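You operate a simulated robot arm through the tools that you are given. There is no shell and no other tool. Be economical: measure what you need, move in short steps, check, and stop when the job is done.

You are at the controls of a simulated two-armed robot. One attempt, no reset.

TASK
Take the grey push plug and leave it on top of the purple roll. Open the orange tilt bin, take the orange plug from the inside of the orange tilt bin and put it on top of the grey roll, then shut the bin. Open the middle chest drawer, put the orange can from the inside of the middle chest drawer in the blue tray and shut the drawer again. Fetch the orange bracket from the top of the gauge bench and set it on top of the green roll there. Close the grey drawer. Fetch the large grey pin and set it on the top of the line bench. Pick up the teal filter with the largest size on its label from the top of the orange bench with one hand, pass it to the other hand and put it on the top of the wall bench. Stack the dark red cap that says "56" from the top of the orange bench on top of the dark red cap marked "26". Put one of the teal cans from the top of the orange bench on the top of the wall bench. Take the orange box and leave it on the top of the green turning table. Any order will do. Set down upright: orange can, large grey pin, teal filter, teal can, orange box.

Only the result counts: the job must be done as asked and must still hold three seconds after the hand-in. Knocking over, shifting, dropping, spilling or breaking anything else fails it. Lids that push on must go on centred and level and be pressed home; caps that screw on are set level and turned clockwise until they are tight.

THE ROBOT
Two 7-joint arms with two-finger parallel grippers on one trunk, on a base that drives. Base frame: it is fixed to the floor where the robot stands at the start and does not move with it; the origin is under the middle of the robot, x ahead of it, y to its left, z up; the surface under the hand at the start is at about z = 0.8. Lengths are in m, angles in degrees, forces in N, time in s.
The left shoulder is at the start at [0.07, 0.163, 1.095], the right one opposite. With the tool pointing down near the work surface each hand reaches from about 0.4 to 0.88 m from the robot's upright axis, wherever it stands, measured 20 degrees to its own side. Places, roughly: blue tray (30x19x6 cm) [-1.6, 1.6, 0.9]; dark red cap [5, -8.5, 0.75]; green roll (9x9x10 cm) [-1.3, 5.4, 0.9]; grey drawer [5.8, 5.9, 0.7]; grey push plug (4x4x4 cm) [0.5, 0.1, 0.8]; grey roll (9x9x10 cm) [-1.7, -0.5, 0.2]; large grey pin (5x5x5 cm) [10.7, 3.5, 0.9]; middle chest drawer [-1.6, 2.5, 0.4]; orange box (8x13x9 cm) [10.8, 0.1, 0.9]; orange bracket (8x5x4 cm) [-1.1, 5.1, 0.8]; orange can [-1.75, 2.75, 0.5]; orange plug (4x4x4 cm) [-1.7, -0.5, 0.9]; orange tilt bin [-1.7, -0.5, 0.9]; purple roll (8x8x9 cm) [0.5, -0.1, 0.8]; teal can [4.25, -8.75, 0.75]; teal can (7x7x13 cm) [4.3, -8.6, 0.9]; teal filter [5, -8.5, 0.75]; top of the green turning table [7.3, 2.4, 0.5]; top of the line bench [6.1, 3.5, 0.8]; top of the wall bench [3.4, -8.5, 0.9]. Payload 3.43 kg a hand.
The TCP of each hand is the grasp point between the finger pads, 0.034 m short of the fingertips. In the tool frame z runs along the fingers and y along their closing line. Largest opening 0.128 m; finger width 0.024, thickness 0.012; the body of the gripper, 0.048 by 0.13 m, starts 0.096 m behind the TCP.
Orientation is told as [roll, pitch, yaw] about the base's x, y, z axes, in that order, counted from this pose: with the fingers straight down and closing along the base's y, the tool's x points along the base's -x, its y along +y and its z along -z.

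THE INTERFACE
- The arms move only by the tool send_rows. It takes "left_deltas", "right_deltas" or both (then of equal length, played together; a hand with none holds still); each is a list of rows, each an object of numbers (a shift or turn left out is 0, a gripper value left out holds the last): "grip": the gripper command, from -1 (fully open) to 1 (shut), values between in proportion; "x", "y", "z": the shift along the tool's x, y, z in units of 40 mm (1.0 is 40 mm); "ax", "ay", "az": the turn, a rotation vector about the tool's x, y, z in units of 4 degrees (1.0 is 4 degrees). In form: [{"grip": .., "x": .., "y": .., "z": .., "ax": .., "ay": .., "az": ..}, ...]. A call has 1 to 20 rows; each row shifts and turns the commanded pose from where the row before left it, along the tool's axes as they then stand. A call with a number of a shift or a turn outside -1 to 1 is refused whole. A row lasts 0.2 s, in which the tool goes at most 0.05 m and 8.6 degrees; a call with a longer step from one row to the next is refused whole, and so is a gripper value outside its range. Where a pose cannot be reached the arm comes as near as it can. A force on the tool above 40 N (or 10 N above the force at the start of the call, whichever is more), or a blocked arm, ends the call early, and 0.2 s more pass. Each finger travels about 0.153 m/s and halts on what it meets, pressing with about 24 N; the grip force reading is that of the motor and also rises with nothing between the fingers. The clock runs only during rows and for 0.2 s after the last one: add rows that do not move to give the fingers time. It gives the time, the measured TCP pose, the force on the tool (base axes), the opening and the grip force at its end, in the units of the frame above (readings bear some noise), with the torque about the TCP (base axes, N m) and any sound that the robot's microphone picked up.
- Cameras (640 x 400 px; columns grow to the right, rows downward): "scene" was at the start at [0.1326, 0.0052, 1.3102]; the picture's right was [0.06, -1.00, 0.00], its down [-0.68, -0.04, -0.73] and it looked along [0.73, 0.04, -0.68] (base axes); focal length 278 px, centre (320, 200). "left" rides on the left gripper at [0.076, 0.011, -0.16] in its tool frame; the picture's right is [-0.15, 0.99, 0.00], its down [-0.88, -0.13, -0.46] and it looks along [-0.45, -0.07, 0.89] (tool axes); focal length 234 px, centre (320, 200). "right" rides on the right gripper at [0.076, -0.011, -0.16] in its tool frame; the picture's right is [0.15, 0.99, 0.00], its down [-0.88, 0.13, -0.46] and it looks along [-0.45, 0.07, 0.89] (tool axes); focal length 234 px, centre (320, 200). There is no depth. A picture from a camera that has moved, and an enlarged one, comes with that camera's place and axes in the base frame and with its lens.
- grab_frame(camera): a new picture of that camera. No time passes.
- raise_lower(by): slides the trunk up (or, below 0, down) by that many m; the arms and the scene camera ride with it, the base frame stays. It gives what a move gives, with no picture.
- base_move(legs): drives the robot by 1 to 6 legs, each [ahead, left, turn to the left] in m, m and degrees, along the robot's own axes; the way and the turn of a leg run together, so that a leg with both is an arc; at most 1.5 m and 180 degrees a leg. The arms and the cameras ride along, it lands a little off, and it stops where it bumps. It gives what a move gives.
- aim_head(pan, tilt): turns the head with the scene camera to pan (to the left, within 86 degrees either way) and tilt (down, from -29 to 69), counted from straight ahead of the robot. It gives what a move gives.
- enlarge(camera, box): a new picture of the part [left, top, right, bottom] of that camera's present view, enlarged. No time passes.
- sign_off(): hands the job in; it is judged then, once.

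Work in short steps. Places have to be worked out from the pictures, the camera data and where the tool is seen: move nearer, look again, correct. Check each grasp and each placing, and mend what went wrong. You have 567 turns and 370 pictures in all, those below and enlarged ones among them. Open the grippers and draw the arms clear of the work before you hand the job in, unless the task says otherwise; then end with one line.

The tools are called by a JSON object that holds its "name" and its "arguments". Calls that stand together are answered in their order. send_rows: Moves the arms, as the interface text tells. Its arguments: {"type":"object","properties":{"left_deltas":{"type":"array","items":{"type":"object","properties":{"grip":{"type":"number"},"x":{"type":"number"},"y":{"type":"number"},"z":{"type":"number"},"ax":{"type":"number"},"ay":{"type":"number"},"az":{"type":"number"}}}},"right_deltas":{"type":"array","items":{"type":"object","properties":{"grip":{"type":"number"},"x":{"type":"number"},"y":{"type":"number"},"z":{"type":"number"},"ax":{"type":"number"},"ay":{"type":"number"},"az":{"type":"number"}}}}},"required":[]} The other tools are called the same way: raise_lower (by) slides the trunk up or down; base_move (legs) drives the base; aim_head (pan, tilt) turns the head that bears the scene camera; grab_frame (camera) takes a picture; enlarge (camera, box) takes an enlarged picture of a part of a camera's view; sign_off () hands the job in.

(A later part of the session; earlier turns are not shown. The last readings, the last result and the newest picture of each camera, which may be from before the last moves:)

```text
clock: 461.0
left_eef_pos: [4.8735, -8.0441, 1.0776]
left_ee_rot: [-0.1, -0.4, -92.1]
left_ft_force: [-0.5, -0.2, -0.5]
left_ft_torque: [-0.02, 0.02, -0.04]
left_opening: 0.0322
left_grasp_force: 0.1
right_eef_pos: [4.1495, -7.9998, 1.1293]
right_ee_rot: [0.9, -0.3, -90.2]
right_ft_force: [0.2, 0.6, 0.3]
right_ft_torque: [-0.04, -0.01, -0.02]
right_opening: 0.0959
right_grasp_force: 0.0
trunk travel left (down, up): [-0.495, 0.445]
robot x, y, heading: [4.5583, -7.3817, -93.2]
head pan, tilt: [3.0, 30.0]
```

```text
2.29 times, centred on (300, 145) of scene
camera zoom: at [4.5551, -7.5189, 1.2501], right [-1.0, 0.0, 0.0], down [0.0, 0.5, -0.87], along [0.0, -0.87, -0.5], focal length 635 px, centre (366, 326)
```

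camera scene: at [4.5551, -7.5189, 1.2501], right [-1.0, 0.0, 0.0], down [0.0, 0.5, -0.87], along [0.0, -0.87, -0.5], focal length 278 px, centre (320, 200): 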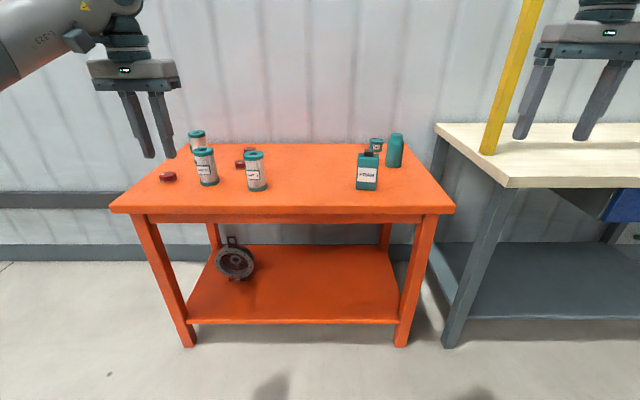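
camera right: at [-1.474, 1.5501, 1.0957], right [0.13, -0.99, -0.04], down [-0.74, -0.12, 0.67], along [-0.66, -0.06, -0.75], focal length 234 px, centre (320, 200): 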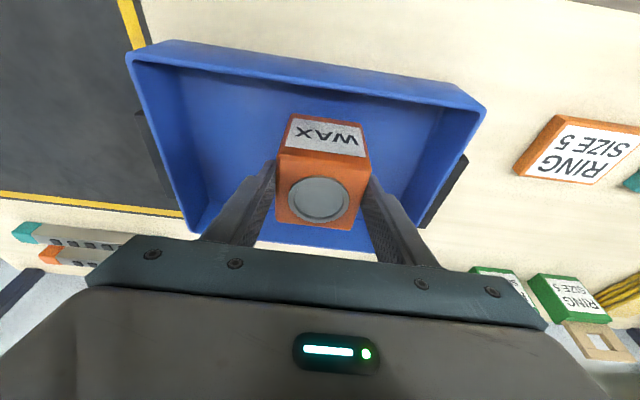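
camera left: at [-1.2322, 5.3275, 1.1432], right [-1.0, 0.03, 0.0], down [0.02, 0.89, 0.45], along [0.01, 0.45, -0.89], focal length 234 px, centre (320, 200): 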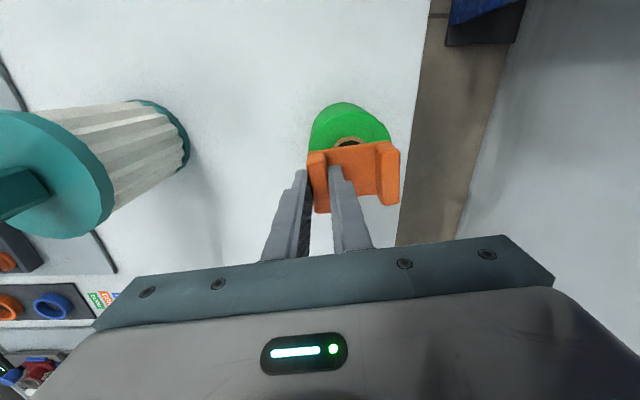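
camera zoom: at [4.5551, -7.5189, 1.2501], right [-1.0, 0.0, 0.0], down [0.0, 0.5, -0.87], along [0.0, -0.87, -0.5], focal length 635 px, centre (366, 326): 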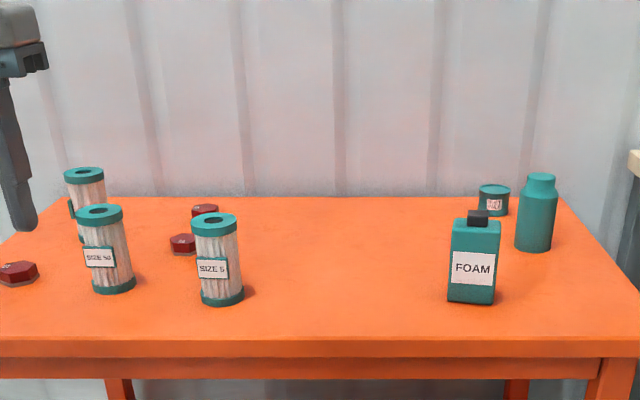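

Move in closer (0.45 m) and raise the trunk to look down on the items and read the labels.

{"name": "base_move", "arguments": {"legs": [[0, 0, 3], [0.42, 0, 0]]}}

{"name": "raise_lower", "arguments": {"by": 0.2}}

{"name": "aim_head", "arguments": {"pan": 0, "tilt": 48}}

{"name": "grab_frame", "arguments": {"camera": "scene"}}

```text
clock: 464.0
left_eef_pos: [4.9008, -8.4508, 1.077]
left_ee_rot: [-0.2, -0.3, -89.7]
left_ft_force: [-0.8, 0.4, -0.9]
left_ft_torque: [0.02, 0.0, 0.02]
left_opening: 0.0322
left_grasp_force: 0.1
right_eef_pos: [4.1752, -8.4384, 1.1284]
right_ee_rot: [1.1, -0.2, -87.6]
right_ft_force: [-0.6, 0.0, 0.5]
right_ft_torque: [-0.01, 0.0, 0.02]
right_opening: 0.0961
right_grasp_force: 0.1
trunk travel left (down, up): [-0.495, 0.445]
robot x, y, heading: [4.5581, -7.8013, -90.3]
head pan, tilt: [3.0, 30.0]
```

```text
clock: 466.2
left_eef_pos: [4.9011, -8.4507, 1.2776]
left_ee_rot: [-0.2, -0.5, -89.5]
left_ft_force: [0.3, 1.0, 0.2]
left_ft_torque: [0.0, 0.0, -0.04]
left_opening: 0.0318
left_grasp_force: 0.1
right_eef_pos: [4.1759, -8.4387, 1.3291]
right_ee_rot: [1.0, -0.3, -87.5]
right_ft_force: [0.0, 0.7, -0.1]
right_ft_torque: [0.05, 0.0, -0.01]
right_opening: 0.0963
right_grasp_force: 0.0
trunk travel left (down, up): [-0.695, 0.245]
robot x, y, heading: [4.5572, -7.7994, -90.5]
head pan, tilt: [3.0, 30.0]
```

```text
clock: 467.0
left_eef_pos: [4.9016, -8.4505, 1.2791]
left_ee_rot: [-0.1, -0.4, -89.6]
left_ft_force: [0.0, 0.8, 0.5]
left_ft_torque: [-0.03, 0.01, 0.0]
left_opening: 0.032
left_grasp_force: 0.0
right_eef_pos: [4.1763, -8.4376, 1.33]
right_ee_rot: [1.0, -0.2, -87.6]
right_ft_force: [-0.7, 0.3, -0.4]
right_ft_torque: [-0.01, 0.01, -0.03]
right_opening: 0.096
right_grasp_force: 0.1
trunk travel left (down, up): [-0.695, 0.245]
robot x, y, heading: [4.553, -7.7997, -90.6]
head pan, tilt: [0.0, 48.0]
```

```text
186 pictures are left
camera scene: at [4.555, -7.9284, 1.4233], right [-1.0, 0.01, 0.0], down [0.01, 0.74, -0.67], along [-0.01, -0.67, -0.74], focal length 278 px, centre (320, 200)
```

scene: 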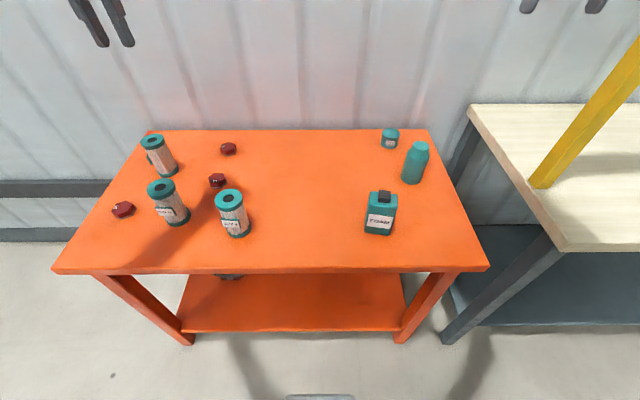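

{"name": "enlarge", "arguments": {"camera": "scene", "box": [100, 125, 260, 245]}}

{"name": "enlarge", "arguments": {"camera": "scene", "box": [340, 115, 460, 245]}}

```text
3.33 times, centred on (180, 185) of scene
camera zoom: at [4.555, -7.9284, 1.4233], right [-1.0, 0.01, 0.0], down [0.01, 0.74, -0.67], along [-0.01, -0.67, -0.74], focal length 926 px, centre (787, 250)
```

zoom: 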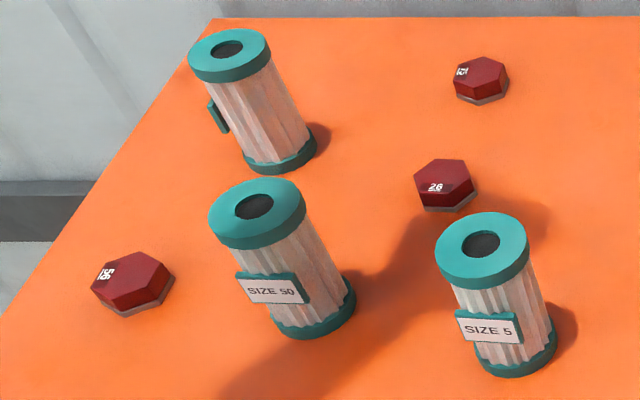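

```text
3.08 times, centred on (400, 180) of scene
camera zoom: at [4.555, -7.9284, 1.4233], right [-1.0, 0.01, 0.0], down [0.01, 0.74, -0.67], along [-0.01, -0.67, -0.74], focal length 854 px, centre (74, 262)
```

zoom: 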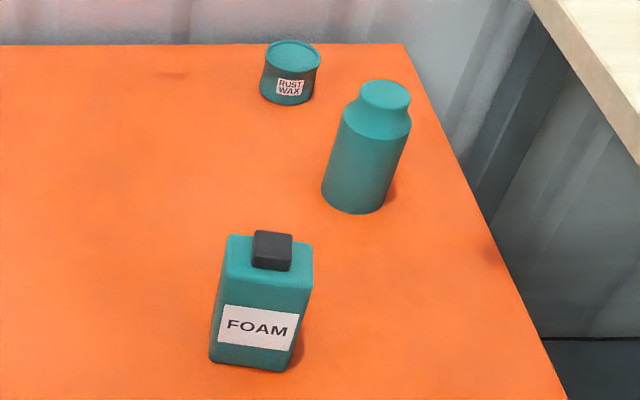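

Labels: middle cap "26", filters "SIZE 50" and "SIZE 5"; the third filter's label faces left, and the other two caps need a closer look. Check the left hand's camera.

{"name": "grab_frame", "arguments": {"camera": "left"}}

{"name": "enlarge", "arguments": {"camera": "scene", "box": [105, 190, 145, 220]}}

{"name": "enlarge", "arguments": {"camera": "scene", "box": [210, 135, 250, 165]}}

```text
183 pictures are left
camera left: at [4.9127, -8.3741, 1.438], right [0.99, -0.14, 0.0], down [-0.12, -0.88, 0.46], along [-0.07, -0.46, -0.89], focal length 234 px, centre (320, 200)
```

left: 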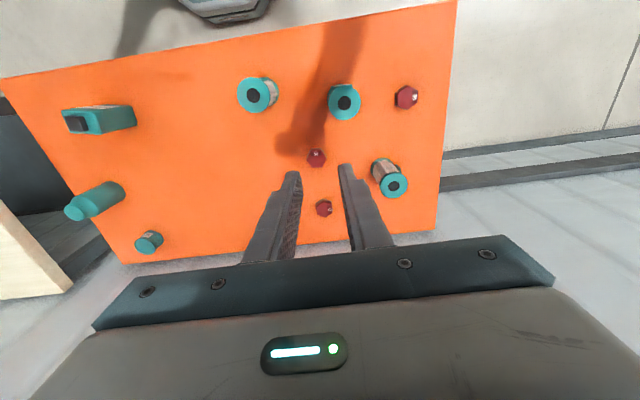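

```text
13.33 times, centred on (125, 205) of scene
camera zoom: at [4.555, -7.9284, 1.4233], right [-1.0, 0.01, 0.0], down [0.01, 0.74, -0.67], along [-0.01, -0.67, -0.74], focal length 3702 px, centre (2920, 133)
```

zoom: 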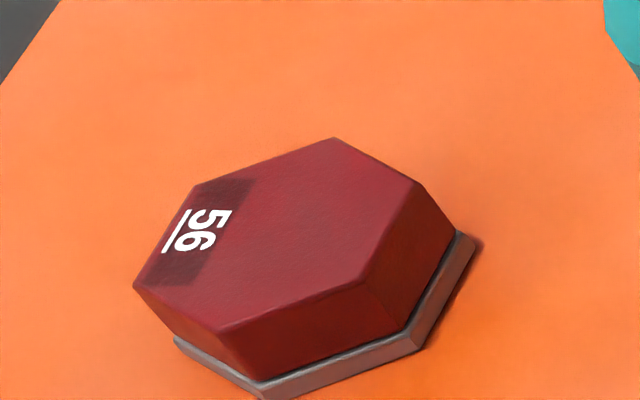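

```text
13.33 times, centred on (230, 150) of scene
camera zoom: at [4.555, -7.9284, 1.4233], right [-1.0, 0.01, 0.0], down [0.01, 0.74, -0.67], along [-0.01, -0.67, -0.74], focal length 3702 px, centre (1520, 867)
```

zoom: 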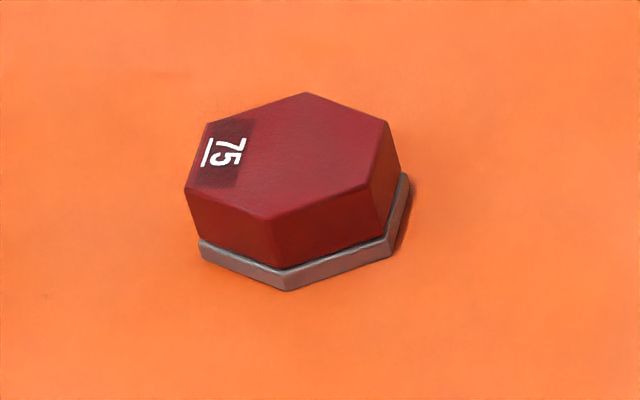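

Front-left cap is "56", back cap "75". Verify the middle cap, and the third filter in the left camera.

{"name": "enlarge", "arguments": {"camera": "scene", "box": [200, 165, 240, 195]}}

{"name": "enlarge", "arguments": {"camera": "left", "box": [350, 140, 430, 210]}}

```text
13.33 times, centred on (220, 180) of scene
camera zoom: at [4.555, -7.9284, 1.4233], right [-1.0, 0.01, 0.0], down [0.01, 0.74, -0.67], along [-0.01, -0.67, -0.74], focal length 3702 px, centre (1653, 467)
```

zoom: 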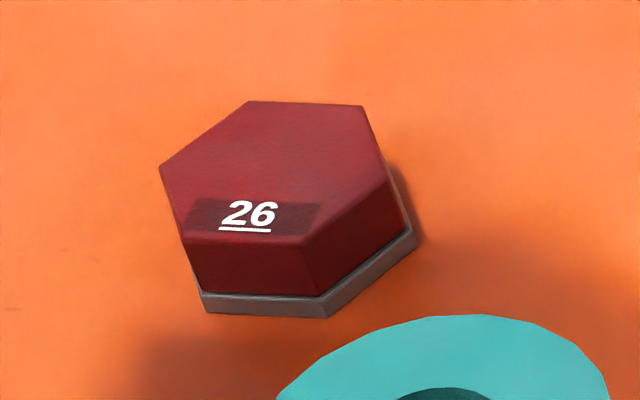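

```text
5.71 times, centred on (390, 175) of left
camera zoom: at [4.9127, -8.3741, 1.438], right [0.99, -0.14, 0.0], down [-0.12, -0.88, 0.46], along [-0.07, -0.46, -0.89], focal length 1338 px, centre (-80, 343)
```

zoom: 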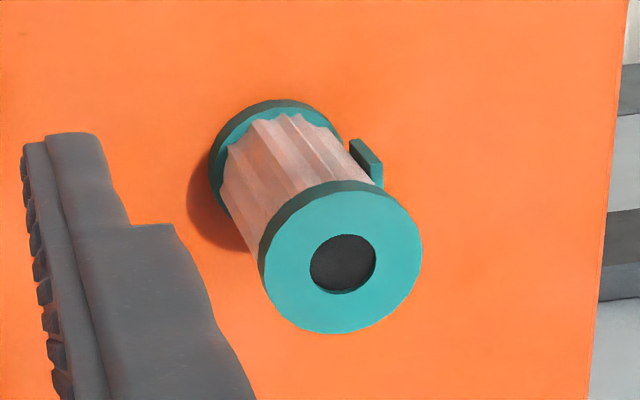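

Middle cap is "26". The third filter's label faces +x. I'll drive to the bench's east side to read it.

{"name": "base_move", "arguments": {"legs": [[0, 1.2, 0.5], [0.3, 0, 0]]}}

{"name": "aim_head", "arguments": {"pan": -50, "tilt": 38}}

{"name": "grab_frame", "arguments": {"camera": "scene"}}

```text
clock: 474.7
left_eef_pos: [6.1243, -8.7211, 1.2797]
left_ee_rot: [-0.1, -0.3, -87.5]
left_ft_force: [-0.1, 0.1, -0.7]
left_ft_torque: [0.0, -0.02, -0.01]
left_opening: 0.032
left_grasp_force: 0.1
right_eef_pos: [5.3991, -8.7347, 1.3301]
right_ee_rot: [1.0, -0.3, -85.4]
right_ft_force: [0.1, -0.5, 0.4]
right_ft_torque: [-0.04, -0.03, -0.01]
right_opening: 0.0961
right_grasp_force: 0.1
trunk travel left (down, up): [-0.695, 0.245]
robot x, y, heading: [5.7562, -8.0848, -88.4]
head pan, tilt: [0.0, 48.0]
```

```text
clock: 475.9
left_eef_pos: [6.124, -8.7218, 1.2777]
left_ee_rot: [0.0, -0.4, -87.6]
left_ft_force: [-0.4, 0.3, -0.1]
left_ft_torque: [0.01, 0.0, 0.02]
left_opening: 0.0324
left_grasp_force: 0.1
right_eef_pos: [5.3978, -8.7365, 1.3298]
right_ee_rot: [0.9, -0.3, -85.5]
right_ft_force: [0.1, 0.6, 0.5]
right_ft_torque: [0.02, 0.01, 0.01]
right_opening: 0.0962
right_grasp_force: 0.1
trunk travel left (down, up): [-0.695, 0.245]
robot x, y, heading: [5.7538, -8.0839, -88.0]
head pan, tilt: [-50.0, 38.0]
```

```text
178 pictures are left
camera scene: at [5.6919, -8.1916, 1.4377], right [-0.67, 0.75, 0.0], down [0.46, 0.41, -0.79], along [-0.59, -0.52, -0.62], focal length 278 px, centre (320, 200)
```

scene: 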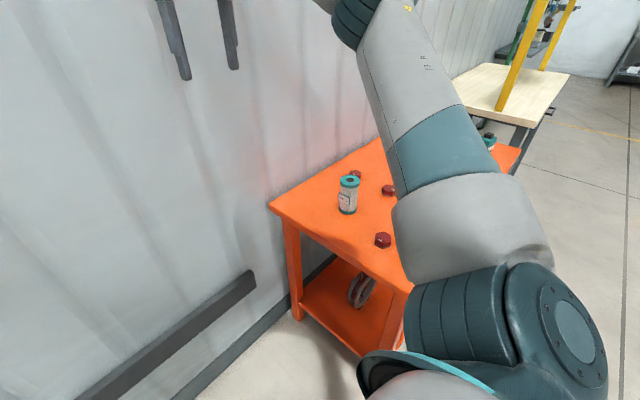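

{"name": "enlarge", "arguments": {"camera": "scene", "box": [330, 170, 370, 220]}}

```text
8.00 times, centred on (350, 195) of scene
camera zoom: at [5.6919, -8.1916, 1.4377], right [-0.67, 0.75, 0.0], down [0.46, 0.41, -0.79], along [-0.59, -0.52, -0.62], focal length 2221 px, centre (80, 240)
```

zoom: 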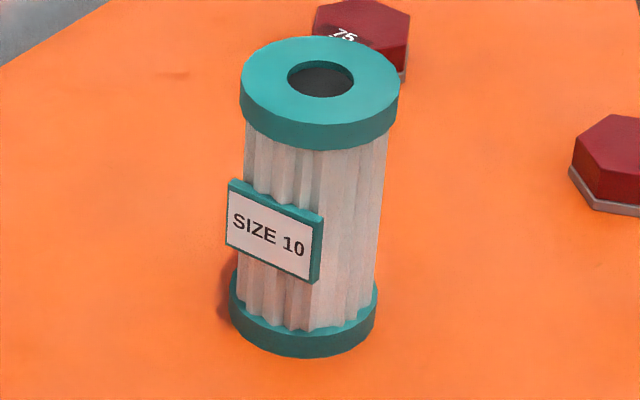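

It's SIZE 10, so SIZE 50 is the one. Now go to x ≈ 4.95 in front of the bench for the caps (back off first).

{"name": "base_move", "arguments": {"legs": [[-0.22, 0, -1.8], [0, -0.82, 0]]}}

{"name": "aim_head", "arguments": {"pan": 0, "tilt": 48}}

{"name": "grab_frame", "arguments": {"camera": "scene"}}

{"name": "grab_frame", "arguments": {"camera": "left"}}

```text
clock: 481.6
left_eef_pos: [5.2799, -8.5018, 1.2778]
left_ee_rot: [-0.1, -0.4, -89.2]
left_ft_force: [0.2, 0.5, 1.9]
left_ft_torque: [0.03, 0.0, 0.02]
left_opening: 0.0319
left_grasp_force: 0.1
right_eef_pos: [4.5544, -8.4946, 1.3304]
right_ee_rot: [1.0, -0.2, -87.2]
right_ft_force: [-0.5, 0.3, 0.1]
right_ft_torque: [0.02, 0.02, 0.03]
right_opening: 0.0959
right_grasp_force: 0.1
trunk travel left (down, up): [-0.695, 0.245]
robot x, y, heading: [4.9294, -7.8494, -90.1]
head pan, tilt: [-50.0, 38.0]
```

```text
clock: 482.7
left_eef_pos: [5.2795, -8.5017, 1.2789]
left_ee_rot: [-0.1, -0.4, -89.2]
left_ft_force: [-0.2, 0.3, -0.7]
left_ft_torque: [0.0, 0.0, 0.04]
left_opening: 0.0318
left_grasp_force: 0.1
right_eef_pos: [4.5531, -8.4949, 1.3285]
right_ee_rot: [1.0, -0.2, -87.2]
right_ft_force: [0.1, 0.1, -0.9]
right_ft_torque: [0.02, -0.01, 0.03]
right_opening: 0.0958
right_grasp_force: 0.1
trunk travel left (down, up): [-0.695, 0.245]
robot x, y, heading: [4.9252, -7.8541, -90.1]
head pan, tilt: [0.0, 48.0]
```

```text
176 pictures are left
camera scene: at [4.929, -7.9821, 1.4233], right [-1.0, 0.0, 0.0], down [0.0, 0.74, -0.67], along [0.0, -0.67, -0.74], focal length 278 px, centre (320, 200)
```

scene: 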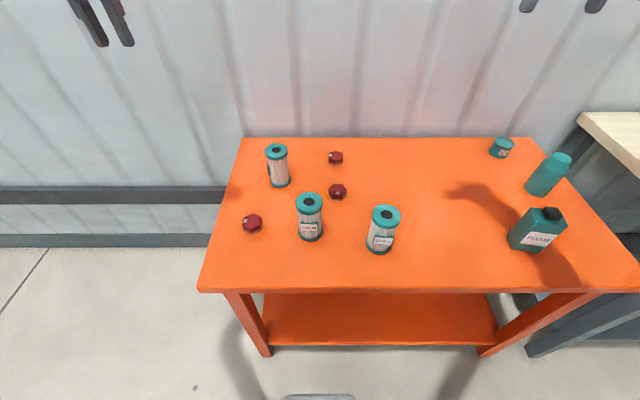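

```text
175 pictures are left
camera left: at [5.2902, -8.425, 1.4381], right [0.99, -0.13, 0.0], down [-0.12, -0.88, 0.46], along [-0.06, -0.46, -0.89], focal length 234 px, centre (320, 200)
```

left: 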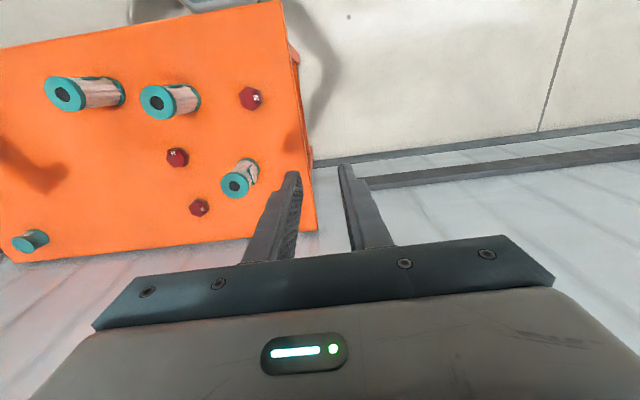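

Triangulating: cap 56 ≈ [5.117, -8.447, top 0.81], cap 26 ≈ [4.873, -8.577]; the bench top is about 0.78. Bring the left hand above cap 56.

{"name": "send_rows", "arguments": {"left_deltas": [{"y": -0.81, "x": 0.274, "grip": -0.25}, {"y": -0.81, "x": 0.274}, {"y": -0.81, "x": 0.274}, {"y": -0.81, "x": 0.274}, {"y": -0.81, "x": 0.274}, {"z": 0.9}, {"z": 0.9}, {"z": 0.9}, {"z": 0.9}, {"z": 0.9}, {"z": 0.9}, {"z": 0.9}, {"z": 0.9}, {}]}}

{"name": "grab_frame", "arguments": {"camera": "left"}}

```text
clock: 485.7
left_eef_pos: [5.1157, -8.4517, 0.989]
left_ee_rot: [-0.1, -0.3, -89.2]
left_ft_force: [-0.6, 0.8, 0.5]
left_ft_torque: [-0.06, -0.02, -0.01]
left_opening: 0.0803
left_grasp_force: 0.1
right_eef_pos: [4.5532, -8.4944, 1.3276]
right_ee_rot: [1.0, -0.2, -87.1]
right_ft_force: [0.0, 0.8, 0.5]
right_ft_torque: [0.0, 0.0, 0.0]
right_opening: 0.0961
right_grasp_force: 0.1
trunk travel left (down, up): [-0.695, 0.245]
robot x, y, heading: [4.9285, -7.8529, -89.9]
head pan, tilt: [0.0, 48.0]
```

```text
174 pictures are left
camera left: at [5.1259, -8.3745, 1.1487], right [0.99, -0.13, 0.0], down [-0.12, -0.88, 0.46], along [-0.06, -0.46, -0.89], focal length 234 px, centre (320, 200)
```

left: 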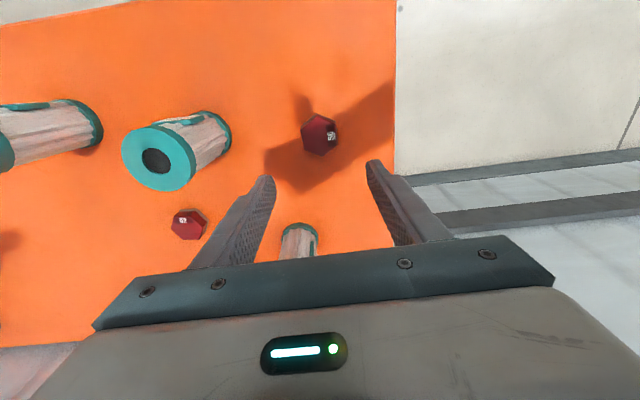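

Enlarge cap 56 to see its hexagon's orientation.

{"name": "enlarge", "arguments": {"camera": "left", "box": [290, 105, 350, 165]}}

{"name": "enlarge", "arguments": {"camera": "left", "box": [160, 190, 220, 250]}}

```text
6.67 times, centred on (320, 135) of left
camera zoom: at [5.1259, -8.3745, 1.1487], right [0.99, -0.13, 0.0], down [-0.12, -0.88, 0.46], along [-0.06, -0.46, -0.89], focal length 1561 px, centre (320, 633)
```

zoom: 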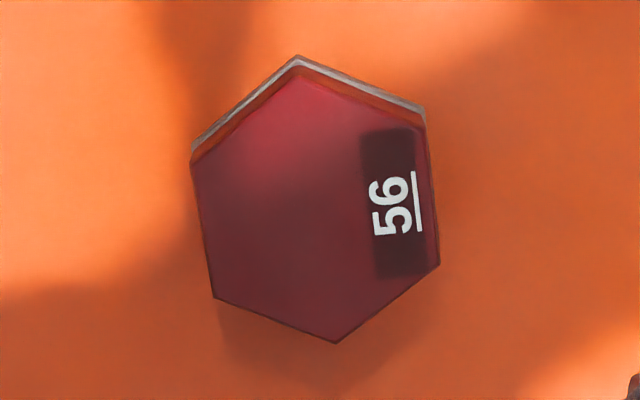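

```text
6.67 times, centred on (190, 220) of left
camera zoom: at [5.1259, -8.3745, 1.1487], right [0.99, -0.13, 0.0], down [-0.12, -0.88, 0.46], along [-0.06, -0.46, -0.89], focal length 1561 px, centre (1187, 67)
```

zoom: 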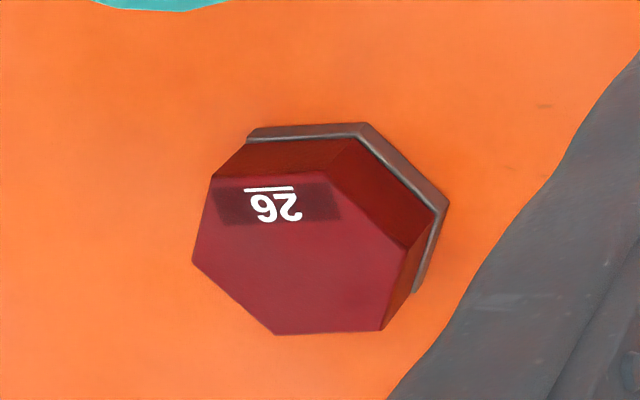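

Its flats are parallel to the fingers. Descend to TCP z ≈ 0.825 and check.

{"name": "send_rows", "arguments": {"left_deltas": [{"z": 0.9}, {"z": 0.9}, {"z": 0.9}, {"z": 0.9}, {"z": 0.45}, {}]}}

{"name": "grab_frame", "arguments": {"camera": "left"}}

{"name": "enlarge", "arguments": {"camera": "scene", "box": [200, 170, 320, 260]}}

```text
clock: 487.2
left_eef_pos: [5.1184, -8.4523, 0.834]
left_ee_rot: [-0.2, -0.8, -89.0]
left_ft_force: [0.4, 10.0, 17.0]
left_ft_torque: [0.51, -0.75, 0.38]
left_opening: 0.0806
left_grasp_force: 0.0
right_eef_pos: [4.5554, -8.4911, 1.3308]
right_ee_rot: [1.0, -0.4, -87.1]
right_ft_force: [-0.1, -0.1, 0.2]
right_ft_torque: [0.01, 0.02, 0.03]
right_opening: 0.0962
right_grasp_force: 0.1
trunk travel left (down, up): [-0.695, 0.245]
robot x, y, heading: [4.931, -7.8547, -89.8]
head pan, tilt: [0.0, 48.0]
stopped in row 6 (left hand): the force on the tool passed its limit at 43 N (the readings are from after the stop); the commanded pose is now the measured one
```

```text
171 pictures are left
camera left: at [5.1289, -8.3739, 0.9937], right [0.99, -0.13, 0.0], down [-0.11, -0.88, 0.47], along [-0.06, -0.46, -0.88], focal length 234 px, centre (320, 200)
```

left: 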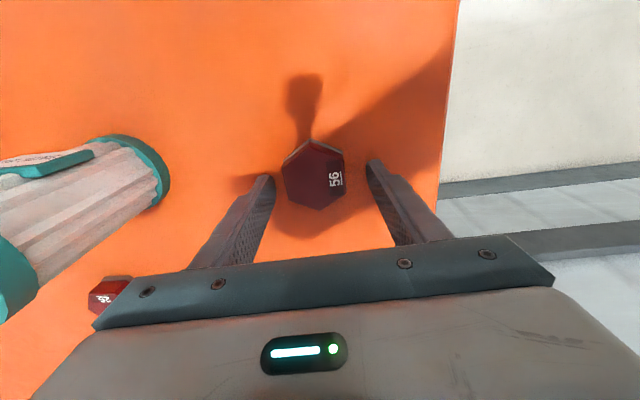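

```text
4.44 times, centred on (260, 215) of scene
camera zoom: at [4.9289, -7.9791, 1.4235], right [-1.0, 0.0, 0.0], down [0.0, 0.74, -0.67], along [0.0, -0.67, -0.74], focal length 1234 px, centre (587, 133)
```

zoom: 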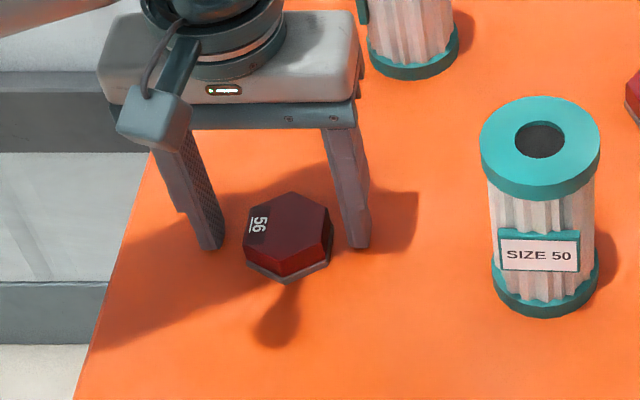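

Bench top is z 0.80. Raise 4 mm, shift 10 mm toward the cap's centre, and close.

{"name": "send_rows", "arguments": {"left_deltas": [{"z": -0.1}, {"x": 0.27, "y": -0.05}, {}, {"grip": 0.4}, {"grip": 1}, {"grip": 1}, {"grip": 1}]}}

{"name": "send_rows", "arguments": {"left_deltas": [{"z": -0.4}, {"z": -0.8}, {"z": -0.9}, {"z": -0.9}, {}]}}

{"name": "grab_frame", "arguments": {"camera": "left"}}

```text
clock: 488.9
left_eef_pos: [5.1152, -8.4423, 0.8352]
left_ee_rot: [-0.2, -0.6, -89.1]
left_ft_force: [-1.3, 0.5, 0.4]
left_ft_torque: [-0.02, -0.04, -0.01]
left_opening: 0.049
left_grasp_force: 24.0
right_eef_pos: [4.5542, -8.493, 1.3298]
right_ee_rot: [1.0, -0.2, -87.2]
right_ft_force: [-0.6, -0.2, -0.2]
right_ft_torque: [-0.01, 0.05, 0.0]
right_opening: 0.096
right_grasp_force: 0.1
trunk travel left (down, up): [-0.695, 0.245]
robot x, y, heading: [4.9352, -7.8546, -89.8]
head pan, tilt: [0.0, 48.0]
```

```text
clock: 490.1
left_eef_pos: [5.1179, -8.4408, 0.9534]
left_ee_rot: [-0.2, -0.7, -89.1]
left_ft_force: [0.2, -0.1, -3.2]
left_ft_torque: [0.0, -0.04, 0.0]
left_opening: 0.0492
left_grasp_force: 23.9
right_eef_pos: [4.5538, -8.4962, 1.329]
right_ee_rot: [1.1, -0.3, -87.2]
right_ft_force: [-0.1, -0.2, 1.1]
right_ft_torque: [0.02, 0.01, 0.01]
right_opening: 0.0963
right_grasp_force: 0.2
trunk travel left (down, up): [-0.695, 0.245]
robot x, y, heading: [4.9319, -7.853, -90.0]
head pan, tilt: [0.0, 48.0]
```

```text
169 pictures are left
camera left: at [5.1288, -8.3638, 1.1136], right [0.99, -0.13, 0.0], down [-0.12, -0.88, 0.47], along [-0.06, -0.46, -0.88], focal length 234 px, centre (320, 200)
```

left: 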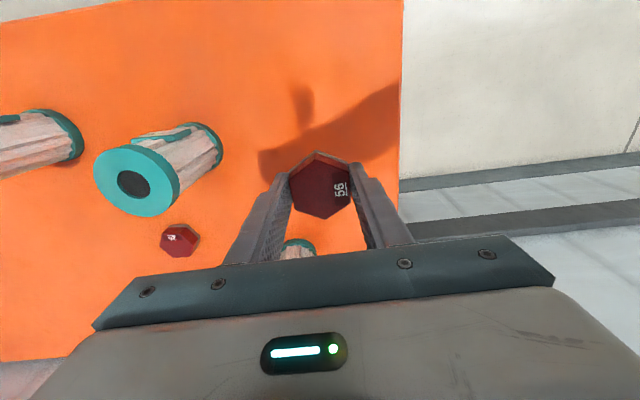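

Held. Filter 50 stands at ≈ [4.954, -8.412] (top 0.94), so I'll lift to 1.08, then go over cap 26.

{"name": "send_rows", "arguments": {"left_deltas": [{"z": -0.9}, {"z": -0.9}, {"z": -0.9}, {"z": -0.5}, {"y": -0.85, "x": -0.43}, {"y": -0.85, "x": -0.43}, {"y": -0.85, "x": -0.43}, {"y": -0.85, "x": -0.43}, {"y": -0.85, "x": -0.43}, {"y": -0.85, "x": -0.43}, {"y": -0.8, "x": -0.4}, {}]}}

{"name": "grab_frame", "arguments": {"camera": "left"}}

{"name": "enlarge", "arguments": {"camera": "scene", "box": [270, 110, 430, 260]}}

```text
clock: 492.6
left_eef_pos: [4.8786, -8.5602, 1.0831]
left_ee_rot: [-0.2, -0.8, -89.1]
left_ft_force: [1.2, -1.0, -2.4]
left_ft_torque: [0.03, -0.01, 0.02]
left_opening: 0.0492
left_grasp_force: 24.3
right_eef_pos: [4.556, -8.4947, 1.3308]
right_ee_rot: [1.1, -0.2, -87.3]
right_ft_force: [-0.2, -0.5, -0.2]
right_ft_torque: [0.02, 0.04, -0.01]
right_opening: 0.096
right_grasp_force: 0.0
trunk travel left (down, up): [-0.695, 0.245]
robot x, y, heading: [4.9297, -7.8548, -89.9]
head pan, tilt: [0.0, 48.0]
```

```text
168 pictures are left
camera left: at [4.8901, -8.4829, 1.2428], right [0.99, -0.13, 0.0], down [-0.11, -0.88, 0.47], along [-0.06, -0.46, -0.88], focal length 234 px, centre (320, 200)
```

left: 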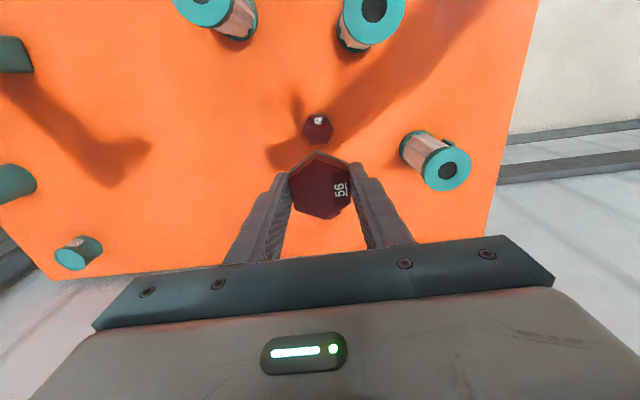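

```text
2.67 times, centred on (350, 185) of scene
camera zoom: at [4.9304, -7.9823, 1.4233], right [-1.0, 0.0, 0.0], down [0.0, 0.74, -0.67], along [0.0, -0.67, -0.74], focal length 740 px, centre (240, 240)
```

zoom: 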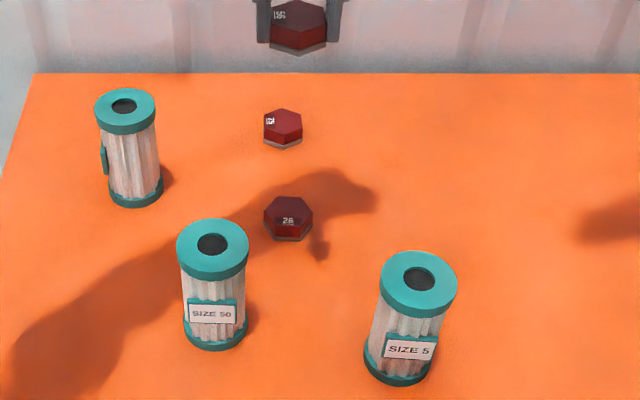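

Aligned over cap 26 ([4.876, -8.561]). Lower 19 cm and check.

{"name": "send_rows", "arguments": {"left_deltas": [{"z": 0.9, "y": -0.06}, {"z": 0.9}, {"z": 0.9}, {"z": 0.9}, {"z": 0.9}, {"z": 0.3}, {}]}}

{"name": "enlarge", "arguments": {"camera": "left", "box": [240, 100, 400, 240]}}

{"name": "enlarge", "arguments": {"camera": "scene", "box": [280, 130, 400, 230]}}

```text
clock: 494.2
left_eef_pos: [4.8782, -8.5661, 0.894]
left_ee_rot: [-0.1, -0.7, -89.1]
left_ft_force: [-0.4, -1.2, -3.1]
left_ft_torque: [0.02, 0.02, -0.02]
left_opening: 0.0491
left_grasp_force: 24.3
right_eef_pos: [4.5544, -8.4953, 1.3295]
right_ee_rot: [1.0, -0.1, -87.2]
right_ft_force: [0.0, 0.5, 1.1]
right_ft_torque: [-0.01, -0.04, 0.01]
right_opening: 0.0962
right_grasp_force: 0.1
trunk travel left (down, up): [-0.695, 0.245]
robot x, y, heading: [4.9324, -7.8515, -90.0]
head pan, tilt: [0.0, 48.0]
```

```text
2.86 times, centred on (320, 170) of left
camera zoom: at [4.8889, -8.4872, 1.0535], right [0.99, -0.13, 0.0], down [-0.12, -0.88, 0.47], along [-0.06, -0.46, -0.88], focal length 669 px, centre (320, 286)
```

zoom: 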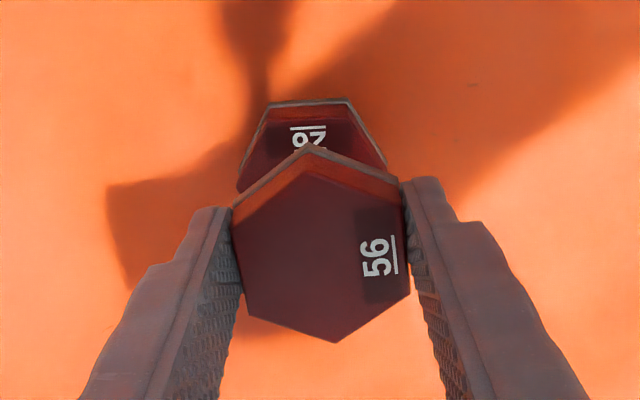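

```text
4.00 times, centred on (340, 180) of scene
camera zoom: at [4.9291, -7.9824, 1.4232], right [-1.0, 0.0, 0.0], down [0.0, 0.74, -0.67], along [0.0, -0.67, -0.74], focal length 1111 px, centre (240, 280)
```

zoom: 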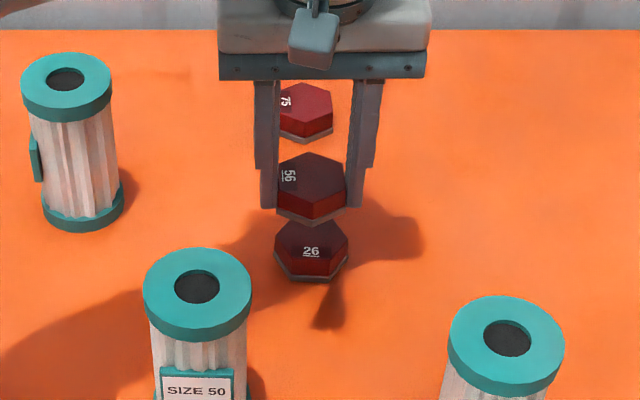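

Centred to within a few mm. Creep down to contact.

{"name": "send_rows", "arguments": {"left_deltas": [{"z": 0.25, "y": -0.05, "x": 0.05}, {"z": 0.25}, {"z": 0.12}, {"z": 0.1}, {"z": 0.1}, {}]}}

{"name": "enlarge", "arguments": {"camera": "scene", "box": [280, 130, 400, 230]}}

```text
clock: 495.6
left_eef_pos: [4.8779, -8.563, 0.8595]
left_ee_rot: [-0.1, -0.7, -89.2]
left_ft_force: [1.1, 0.4, -3.7]
left_ft_torque: [-0.04, 0.0, 0.01]
left_opening: 0.0487
left_grasp_force: 23.4
right_eef_pos: [4.5531, -8.495, 1.3289]
right_ee_rot: [1.0, -0.1, -87.2]
right_ft_force: [-0.2, 0.2, 0.9]
right_ft_torque: [-0.04, 0.02, 0.02]
right_opening: 0.0961
right_grasp_force: 0.1
trunk travel left (down, up): [-0.695, 0.245]
robot x, y, heading: [4.9302, -7.8548, -89.9]
head pan, tilt: [0.0, 48.0]
```

```text
4.00 times, centred on (340, 180) of scene
camera zoom: at [4.9289, -7.9824, 1.4232], right [-1.0, 0.0, 0.0], down [0.0, 0.74, -0.67], along [0.0, -0.67, -0.74], focal length 1111 px, centre (240, 280)
```

zoom: 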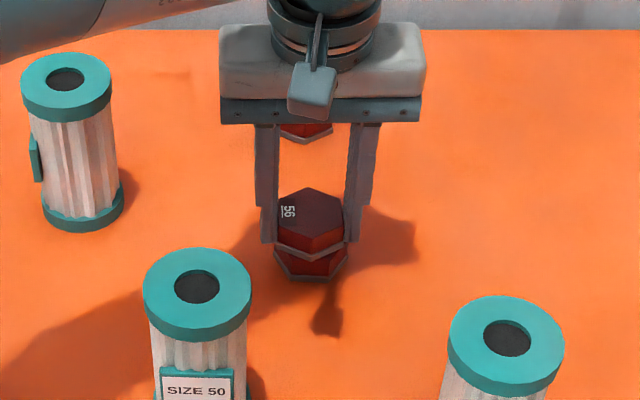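

Not yet in contact; continue with small steps.

{"name": "send_rows", "arguments": {"left_deltas": [{"z": 0.08}, {"z": 0.08}, {"z": 0.08}, {}]}}

{"name": "enlarge", "arguments": {"camera": "scene", "box": [280, 130, 400, 230]}}

```text
clock: 496.8
left_eef_pos: [4.8761, -8.5639, 0.8576]
left_ee_rot: [-0.4, -1.1, -89.2]
left_ft_force: [4.1, 9.5, 19.8]
left_ft_torque: [0.38, -0.54, 0.17]
left_opening: 0.0491
left_grasp_force: 23.5
right_eef_pos: [4.5553, -8.4931, 1.3299]
right_ee_rot: [1.1, -0.3, -87.1]
right_ft_force: [-0.1, 0.4, -0.3]
right_ft_torque: [0.03, -0.03, -0.01]
right_opening: 0.0957
right_grasp_force: 0.2
trunk travel left (down, up): [-0.695, 0.245]
robot x, y, heading: [4.927, -7.8537, -89.7]
head pan, tilt: [0.0, 48.0]
stopped in row 4 (left hand): the force on the tool passed its limit at 42 N (the readings are from after the stop); the commanded pose is now the measured one
```

```text
4.00 times, centred on (340, 180) of scene
camera zoom: at [4.9295, -7.9797, 1.4233], right [-1.0, 0.0, 0.0], down [0.0, 0.74, -0.67], along [0.0, -0.67, -0.74], focal length 1111 px, centre (240, 280)
```

zoom: 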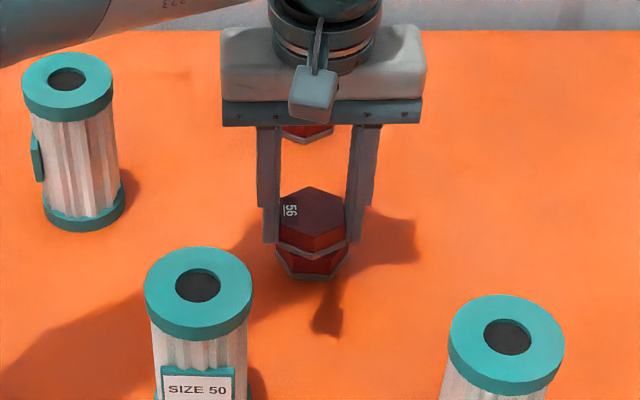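

Contact, centred. Ease up 1.5 mm, release and lift clear.

{"name": "send_rows", "arguments": {"left_deltas": [{"z": -0.05}, {"grip": 0.1}, {"grip": 0.05}, {"grip": 0.05}, {"z": -0.5}, {"z": -0.8}, {"z": -0.9}, {"z": -0.9}, {"z": -0.9}, {}]}}

{"name": "enlarge", "arguments": {"camera": "scene", "box": [280, 130, 400, 230]}}

{"name": "enlarge", "arguments": {"camera": "left", "box": [240, 60, 400, 220]}}

```text
clock: 499.0
left_eef_pos: [4.8781, -8.5626, 1.0212]
left_ee_rot: [-0.3, -1.0, -89.1]
left_ft_force: [-0.2, 0.0, 0.1]
left_ft_torque: [-0.03, -0.02, 0.01]
left_opening: 0.0609
left_grasp_force: 0.1
right_eef_pos: [4.5543, -8.4949, 1.3288]
right_ee_rot: [1.1, -0.2, -87.2]
right_ft_force: [0.8, 0.6, 0.8]
right_ft_torque: [-0.02, -0.01, 0.04]
right_opening: 0.0963
right_grasp_force: 0.2
trunk travel left (down, up): [-0.695, 0.245]
robot x, y, heading: [4.9312, -7.8542, -90.1]
head pan, tilt: [0.0, 48.0]
```

```text
4.00 times, centred on (340, 180) of scene
camera zoom: at [4.9291, -7.9826, 1.4232], right [-1.0, 0.0, 0.0], down [0.0, 0.74, -0.67], along [0.0, -0.67, -0.74], focal length 1111 px, centre (240, 280)
```

zoom: 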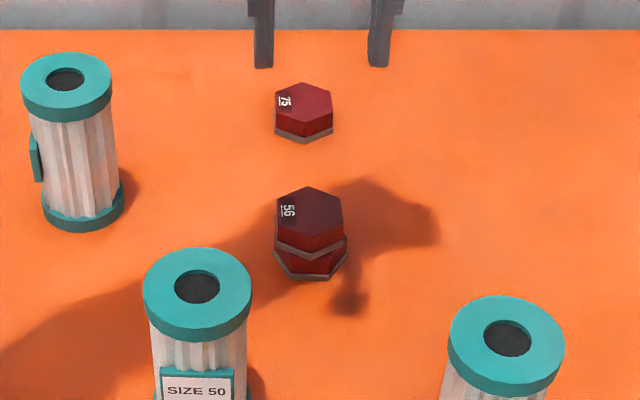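

```text
2.50 times, centred on (320, 140) of left
camera zoom: at [4.889, -8.484, 1.1798], right [0.99, -0.13, 0.0], down [-0.11, -0.87, 0.47], along [-0.06, -0.47, -0.88], focal length 585 px, centre (320, 350)
```

zoom: 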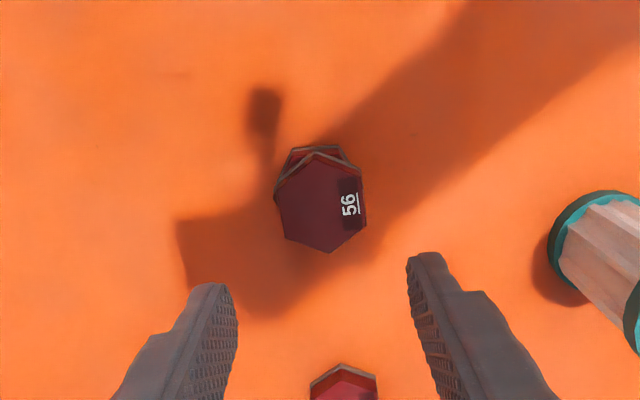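

Cap 56 sits on cap 26. Now filter SIZE 50: bring the left hand above it (≈ [4.954, -8.412]).

{"name": "send_rows", "arguments": {"left_deltas": [{"z": -0.5, "grip": -0.6}, {"x": 0.76, "y": 0.38, "ay": 0.25}, {"x": 0.76, "y": 0.38}, {"x": 0.76, "y": 0.38}, {"x": 0.76, "y": 0.38}, {"x": 0.76, "y": 0.38}, {}]}}

{"name": "grab_frame", "arguments": {"camera": "left"}}

{"name": "enlarge", "arguments": {"camera": "scene", "box": [270, 160, 420, 270]}}

```text
clock: 500.6
left_eef_pos: [4.9511, -8.409, 1.0327]
left_ee_rot: [-0.4, 0.0, -89.0]
left_ft_force: [0.3, -0.4, 0.5]
left_ft_torque: [0.01, 0.0, 0.03]
left_opening: 0.1027
left_grasp_force: 0.1
right_eef_pos: [4.5541, -8.4962, 1.3278]
right_ee_rot: [1.1, -0.2, -87.2]
right_ft_force: [-0.4, 0.2, 0.2]
right_ft_torque: [0.03, -0.01, -0.01]
right_opening: 0.096
right_grasp_force: 0.1
trunk travel left (down, up): [-0.695, 0.245]
robot x, y, heading: [4.9317, -7.8546, -90.1]
head pan, tilt: [0.0, 48.0]
```

```text
160 pictures are left
camera left: at [4.9618, -8.3335, 1.1938], right [0.99, -0.13, 0.0], down [-0.11, -0.88, 0.46], along [-0.06, -0.45, -0.89], focal length 234 px, centre (320, 200)
```

left: 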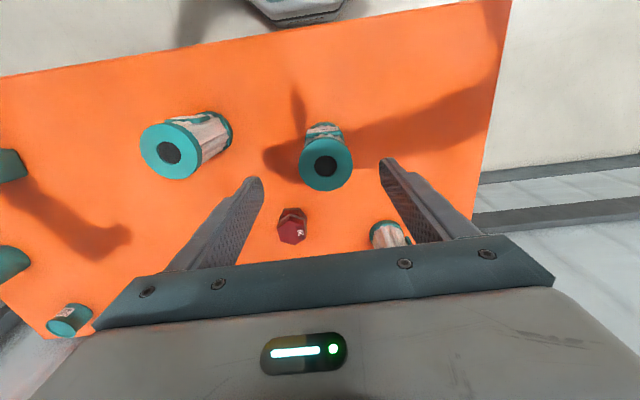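

```text
3.64 times, centred on (345, 215) of scene
camera zoom: at [4.9283, -7.9826, 1.4232], right [-1.0, 0.0, 0.0], down [0.0, 0.74, -0.67], along [0.0, -0.67, -0.74], focal length 1010 px, centre (229, 146)
```

zoom: 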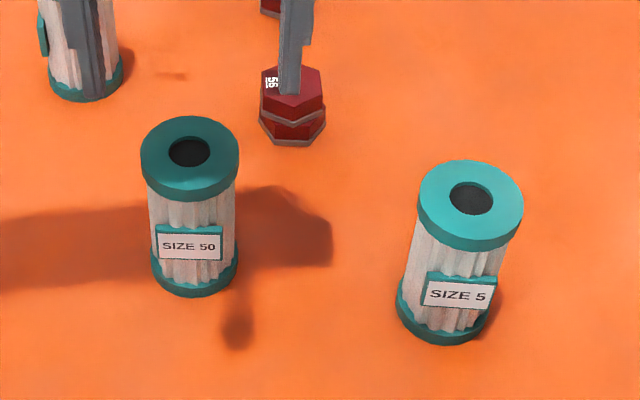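

Filter 50's top is at ≈ [4.955, -8.424, 0.927]. Align, lower 12.5 cm and grip its upper part.

{"name": "send_rows", "arguments": {"left_deltas": [{"x": -0.35, "y": 0.1}, {"z": 0.8}, {"z": 0.8}, {"z": 0.8}, {"z": 0.7}, {}, {"grip": 0.0}, {"grip": 0.5}, {"grip": 1}, {"grip": 1}]}}

{"name": "grab_frame", "arguments": {"camera": "left"}}

{"name": "enlarge", "arguments": {"camera": "scene", "box": [270, 160, 420, 270]}}

```text
clock: 502.8
left_eef_pos: [4.9558, -8.4244, 0.9116]
left_ee_rot: [-0.3, 0.0, -89.1]
left_ft_force: [0.1, 0.4, 0.7]
left_ft_torque: [0.02, 0.01, -0.02]
left_opening: 0.0656
left_grasp_force: 23.9
right_eef_pos: [4.5541, -8.4953, 1.3296]
right_ee_rot: [1.0, -0.2, -87.2]
right_ft_force: [-0.6, -0.9, -0.4]
right_ft_torque: [-0.01, -0.01, 0.0]
right_opening: 0.096
right_grasp_force: 0.0
trunk travel left (down, up): [-0.695, 0.245]
robot x, y, heading: [4.9285, -7.8521, -89.9]
head pan, tilt: [0.0, 48.0]
```

```text
158 pictures are left
camera left: at [4.9661, -8.3483, 1.0714], right [0.99, -0.13, -0.01], down [-0.11, -0.88, 0.46], along [-0.06, -0.45, -0.89], focal length 234 px, centre (320, 200)
```

left: 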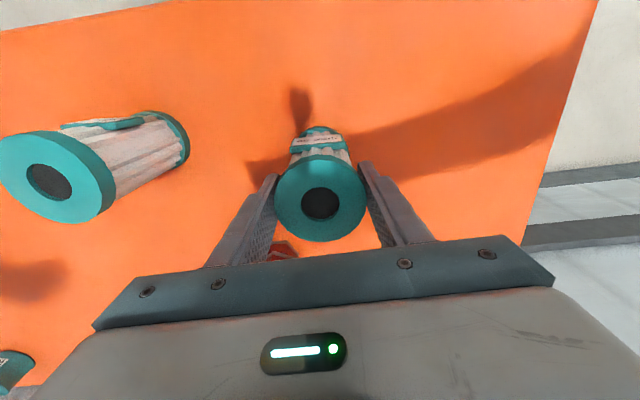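

```text
3.64 times, centred on (345, 215) of scene
camera zoom: at [4.9292, -7.9822, 1.4232], right [-1.0, 0.0, 0.0], down [0.0, 0.74, -0.67], along [0.0, -0.67, -0.74], focal length 1010 px, centre (229, 146)
```

zoom: 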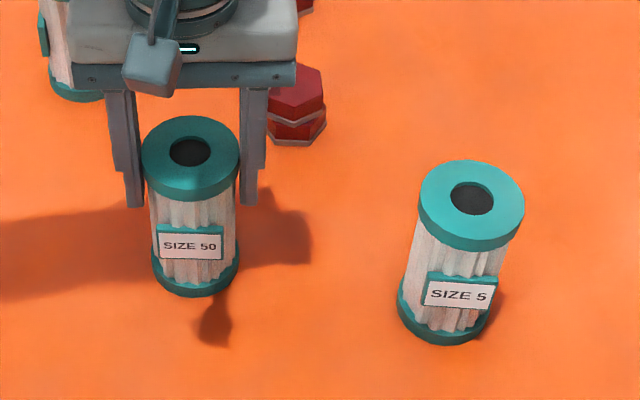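

Gripped (65.6 mm). Lift it, bring it toward the middle, and pitch the right hand 45° for taking it over.

{"name": "send_rows", "arguments": {"left_deltas": [{"z": -0.4}, {"z": -0.7}, {"z": -0.9}, {"z": -0.9}, {"z": -0.9}, {"z": -0.9}, {"z": -0.9}, {"z": -0.4}, {"y": -0.85}, {"y": -0.85}, {"y": -0.8}, {}, {}], "right_deltas": [{"ay": -1}, {"ay": -1}, {"ay": -1}, {"ay": -1}, {"ay": -1}, {"ay": -1}, {"ay": -1}, {"ay": -1}, {"ay": -1}, {"ay": -1}, {"ay": -1}, {"ay": -0.25, "grip": -1}, {}]}}

{"name": "grab_frame", "arguments": {"camera": "scene"}}

{"name": "grab_frame", "arguments": {"camera": "right"}}

```text
clock: 505.6
left_eef_pos: [4.855, -8.4261, 1.1514]
left_ee_rot: [-0.3, -0.1, -89.1]
left_ft_force: [-0.1, -0.4, -1.9]
left_ft_torque: [-0.03, 0.0, -0.04]
left_opening: 0.0652
left_grasp_force: 24.2
right_eef_pos: [4.5544, -8.495, 1.3293]
right_ee_rot: [1.6, -45.2, -88.3]
right_ft_force: [0.1, -0.3, -0.4]
right_ft_torque: [0.0, 0.01, 0.04]
right_opening: 0.1279
right_grasp_force: 0.1
trunk travel left (down, up): [-0.695, 0.245]
robot x, y, heading: [4.9295, -7.8526, -90.1]
head pan, tilt: [0.0, 48.0]
```

```text
156 pictures are left
camera scene: at [4.9291, -7.9821, 1.4233], right [-1.0, 0.0, 0.0], down [0.0, 0.74, -0.67], along [0.0, -0.67, -0.74], focal length 278 px, centre (320, 200)
```

scene: 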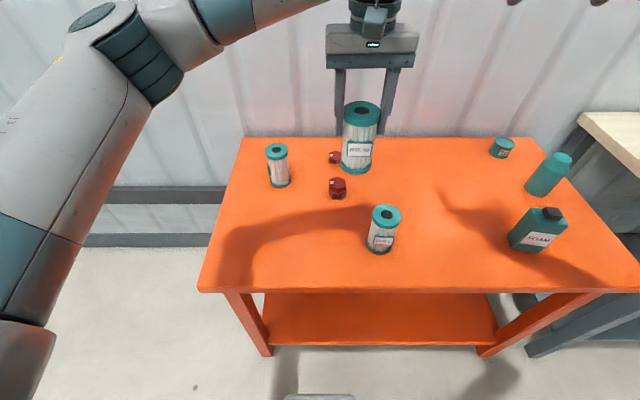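

```text
155 pictures are left
camera right: at [4.5328, -8.329, 1.3878], right [0.98, 0.15, -0.09], down [0.13, -0.29, 0.95], along [0.12, -0.94, -0.3], focal length 234 px, centre (320, 200)
```

right: 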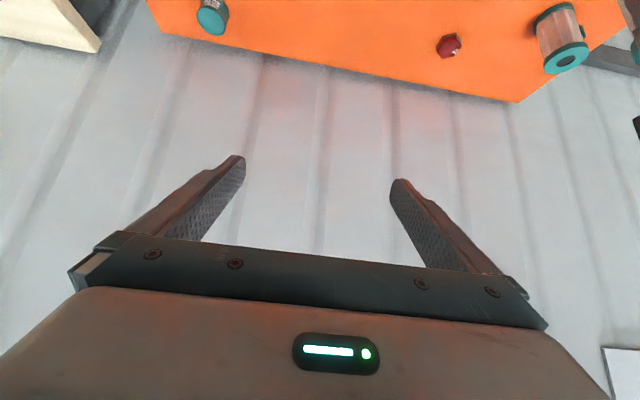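

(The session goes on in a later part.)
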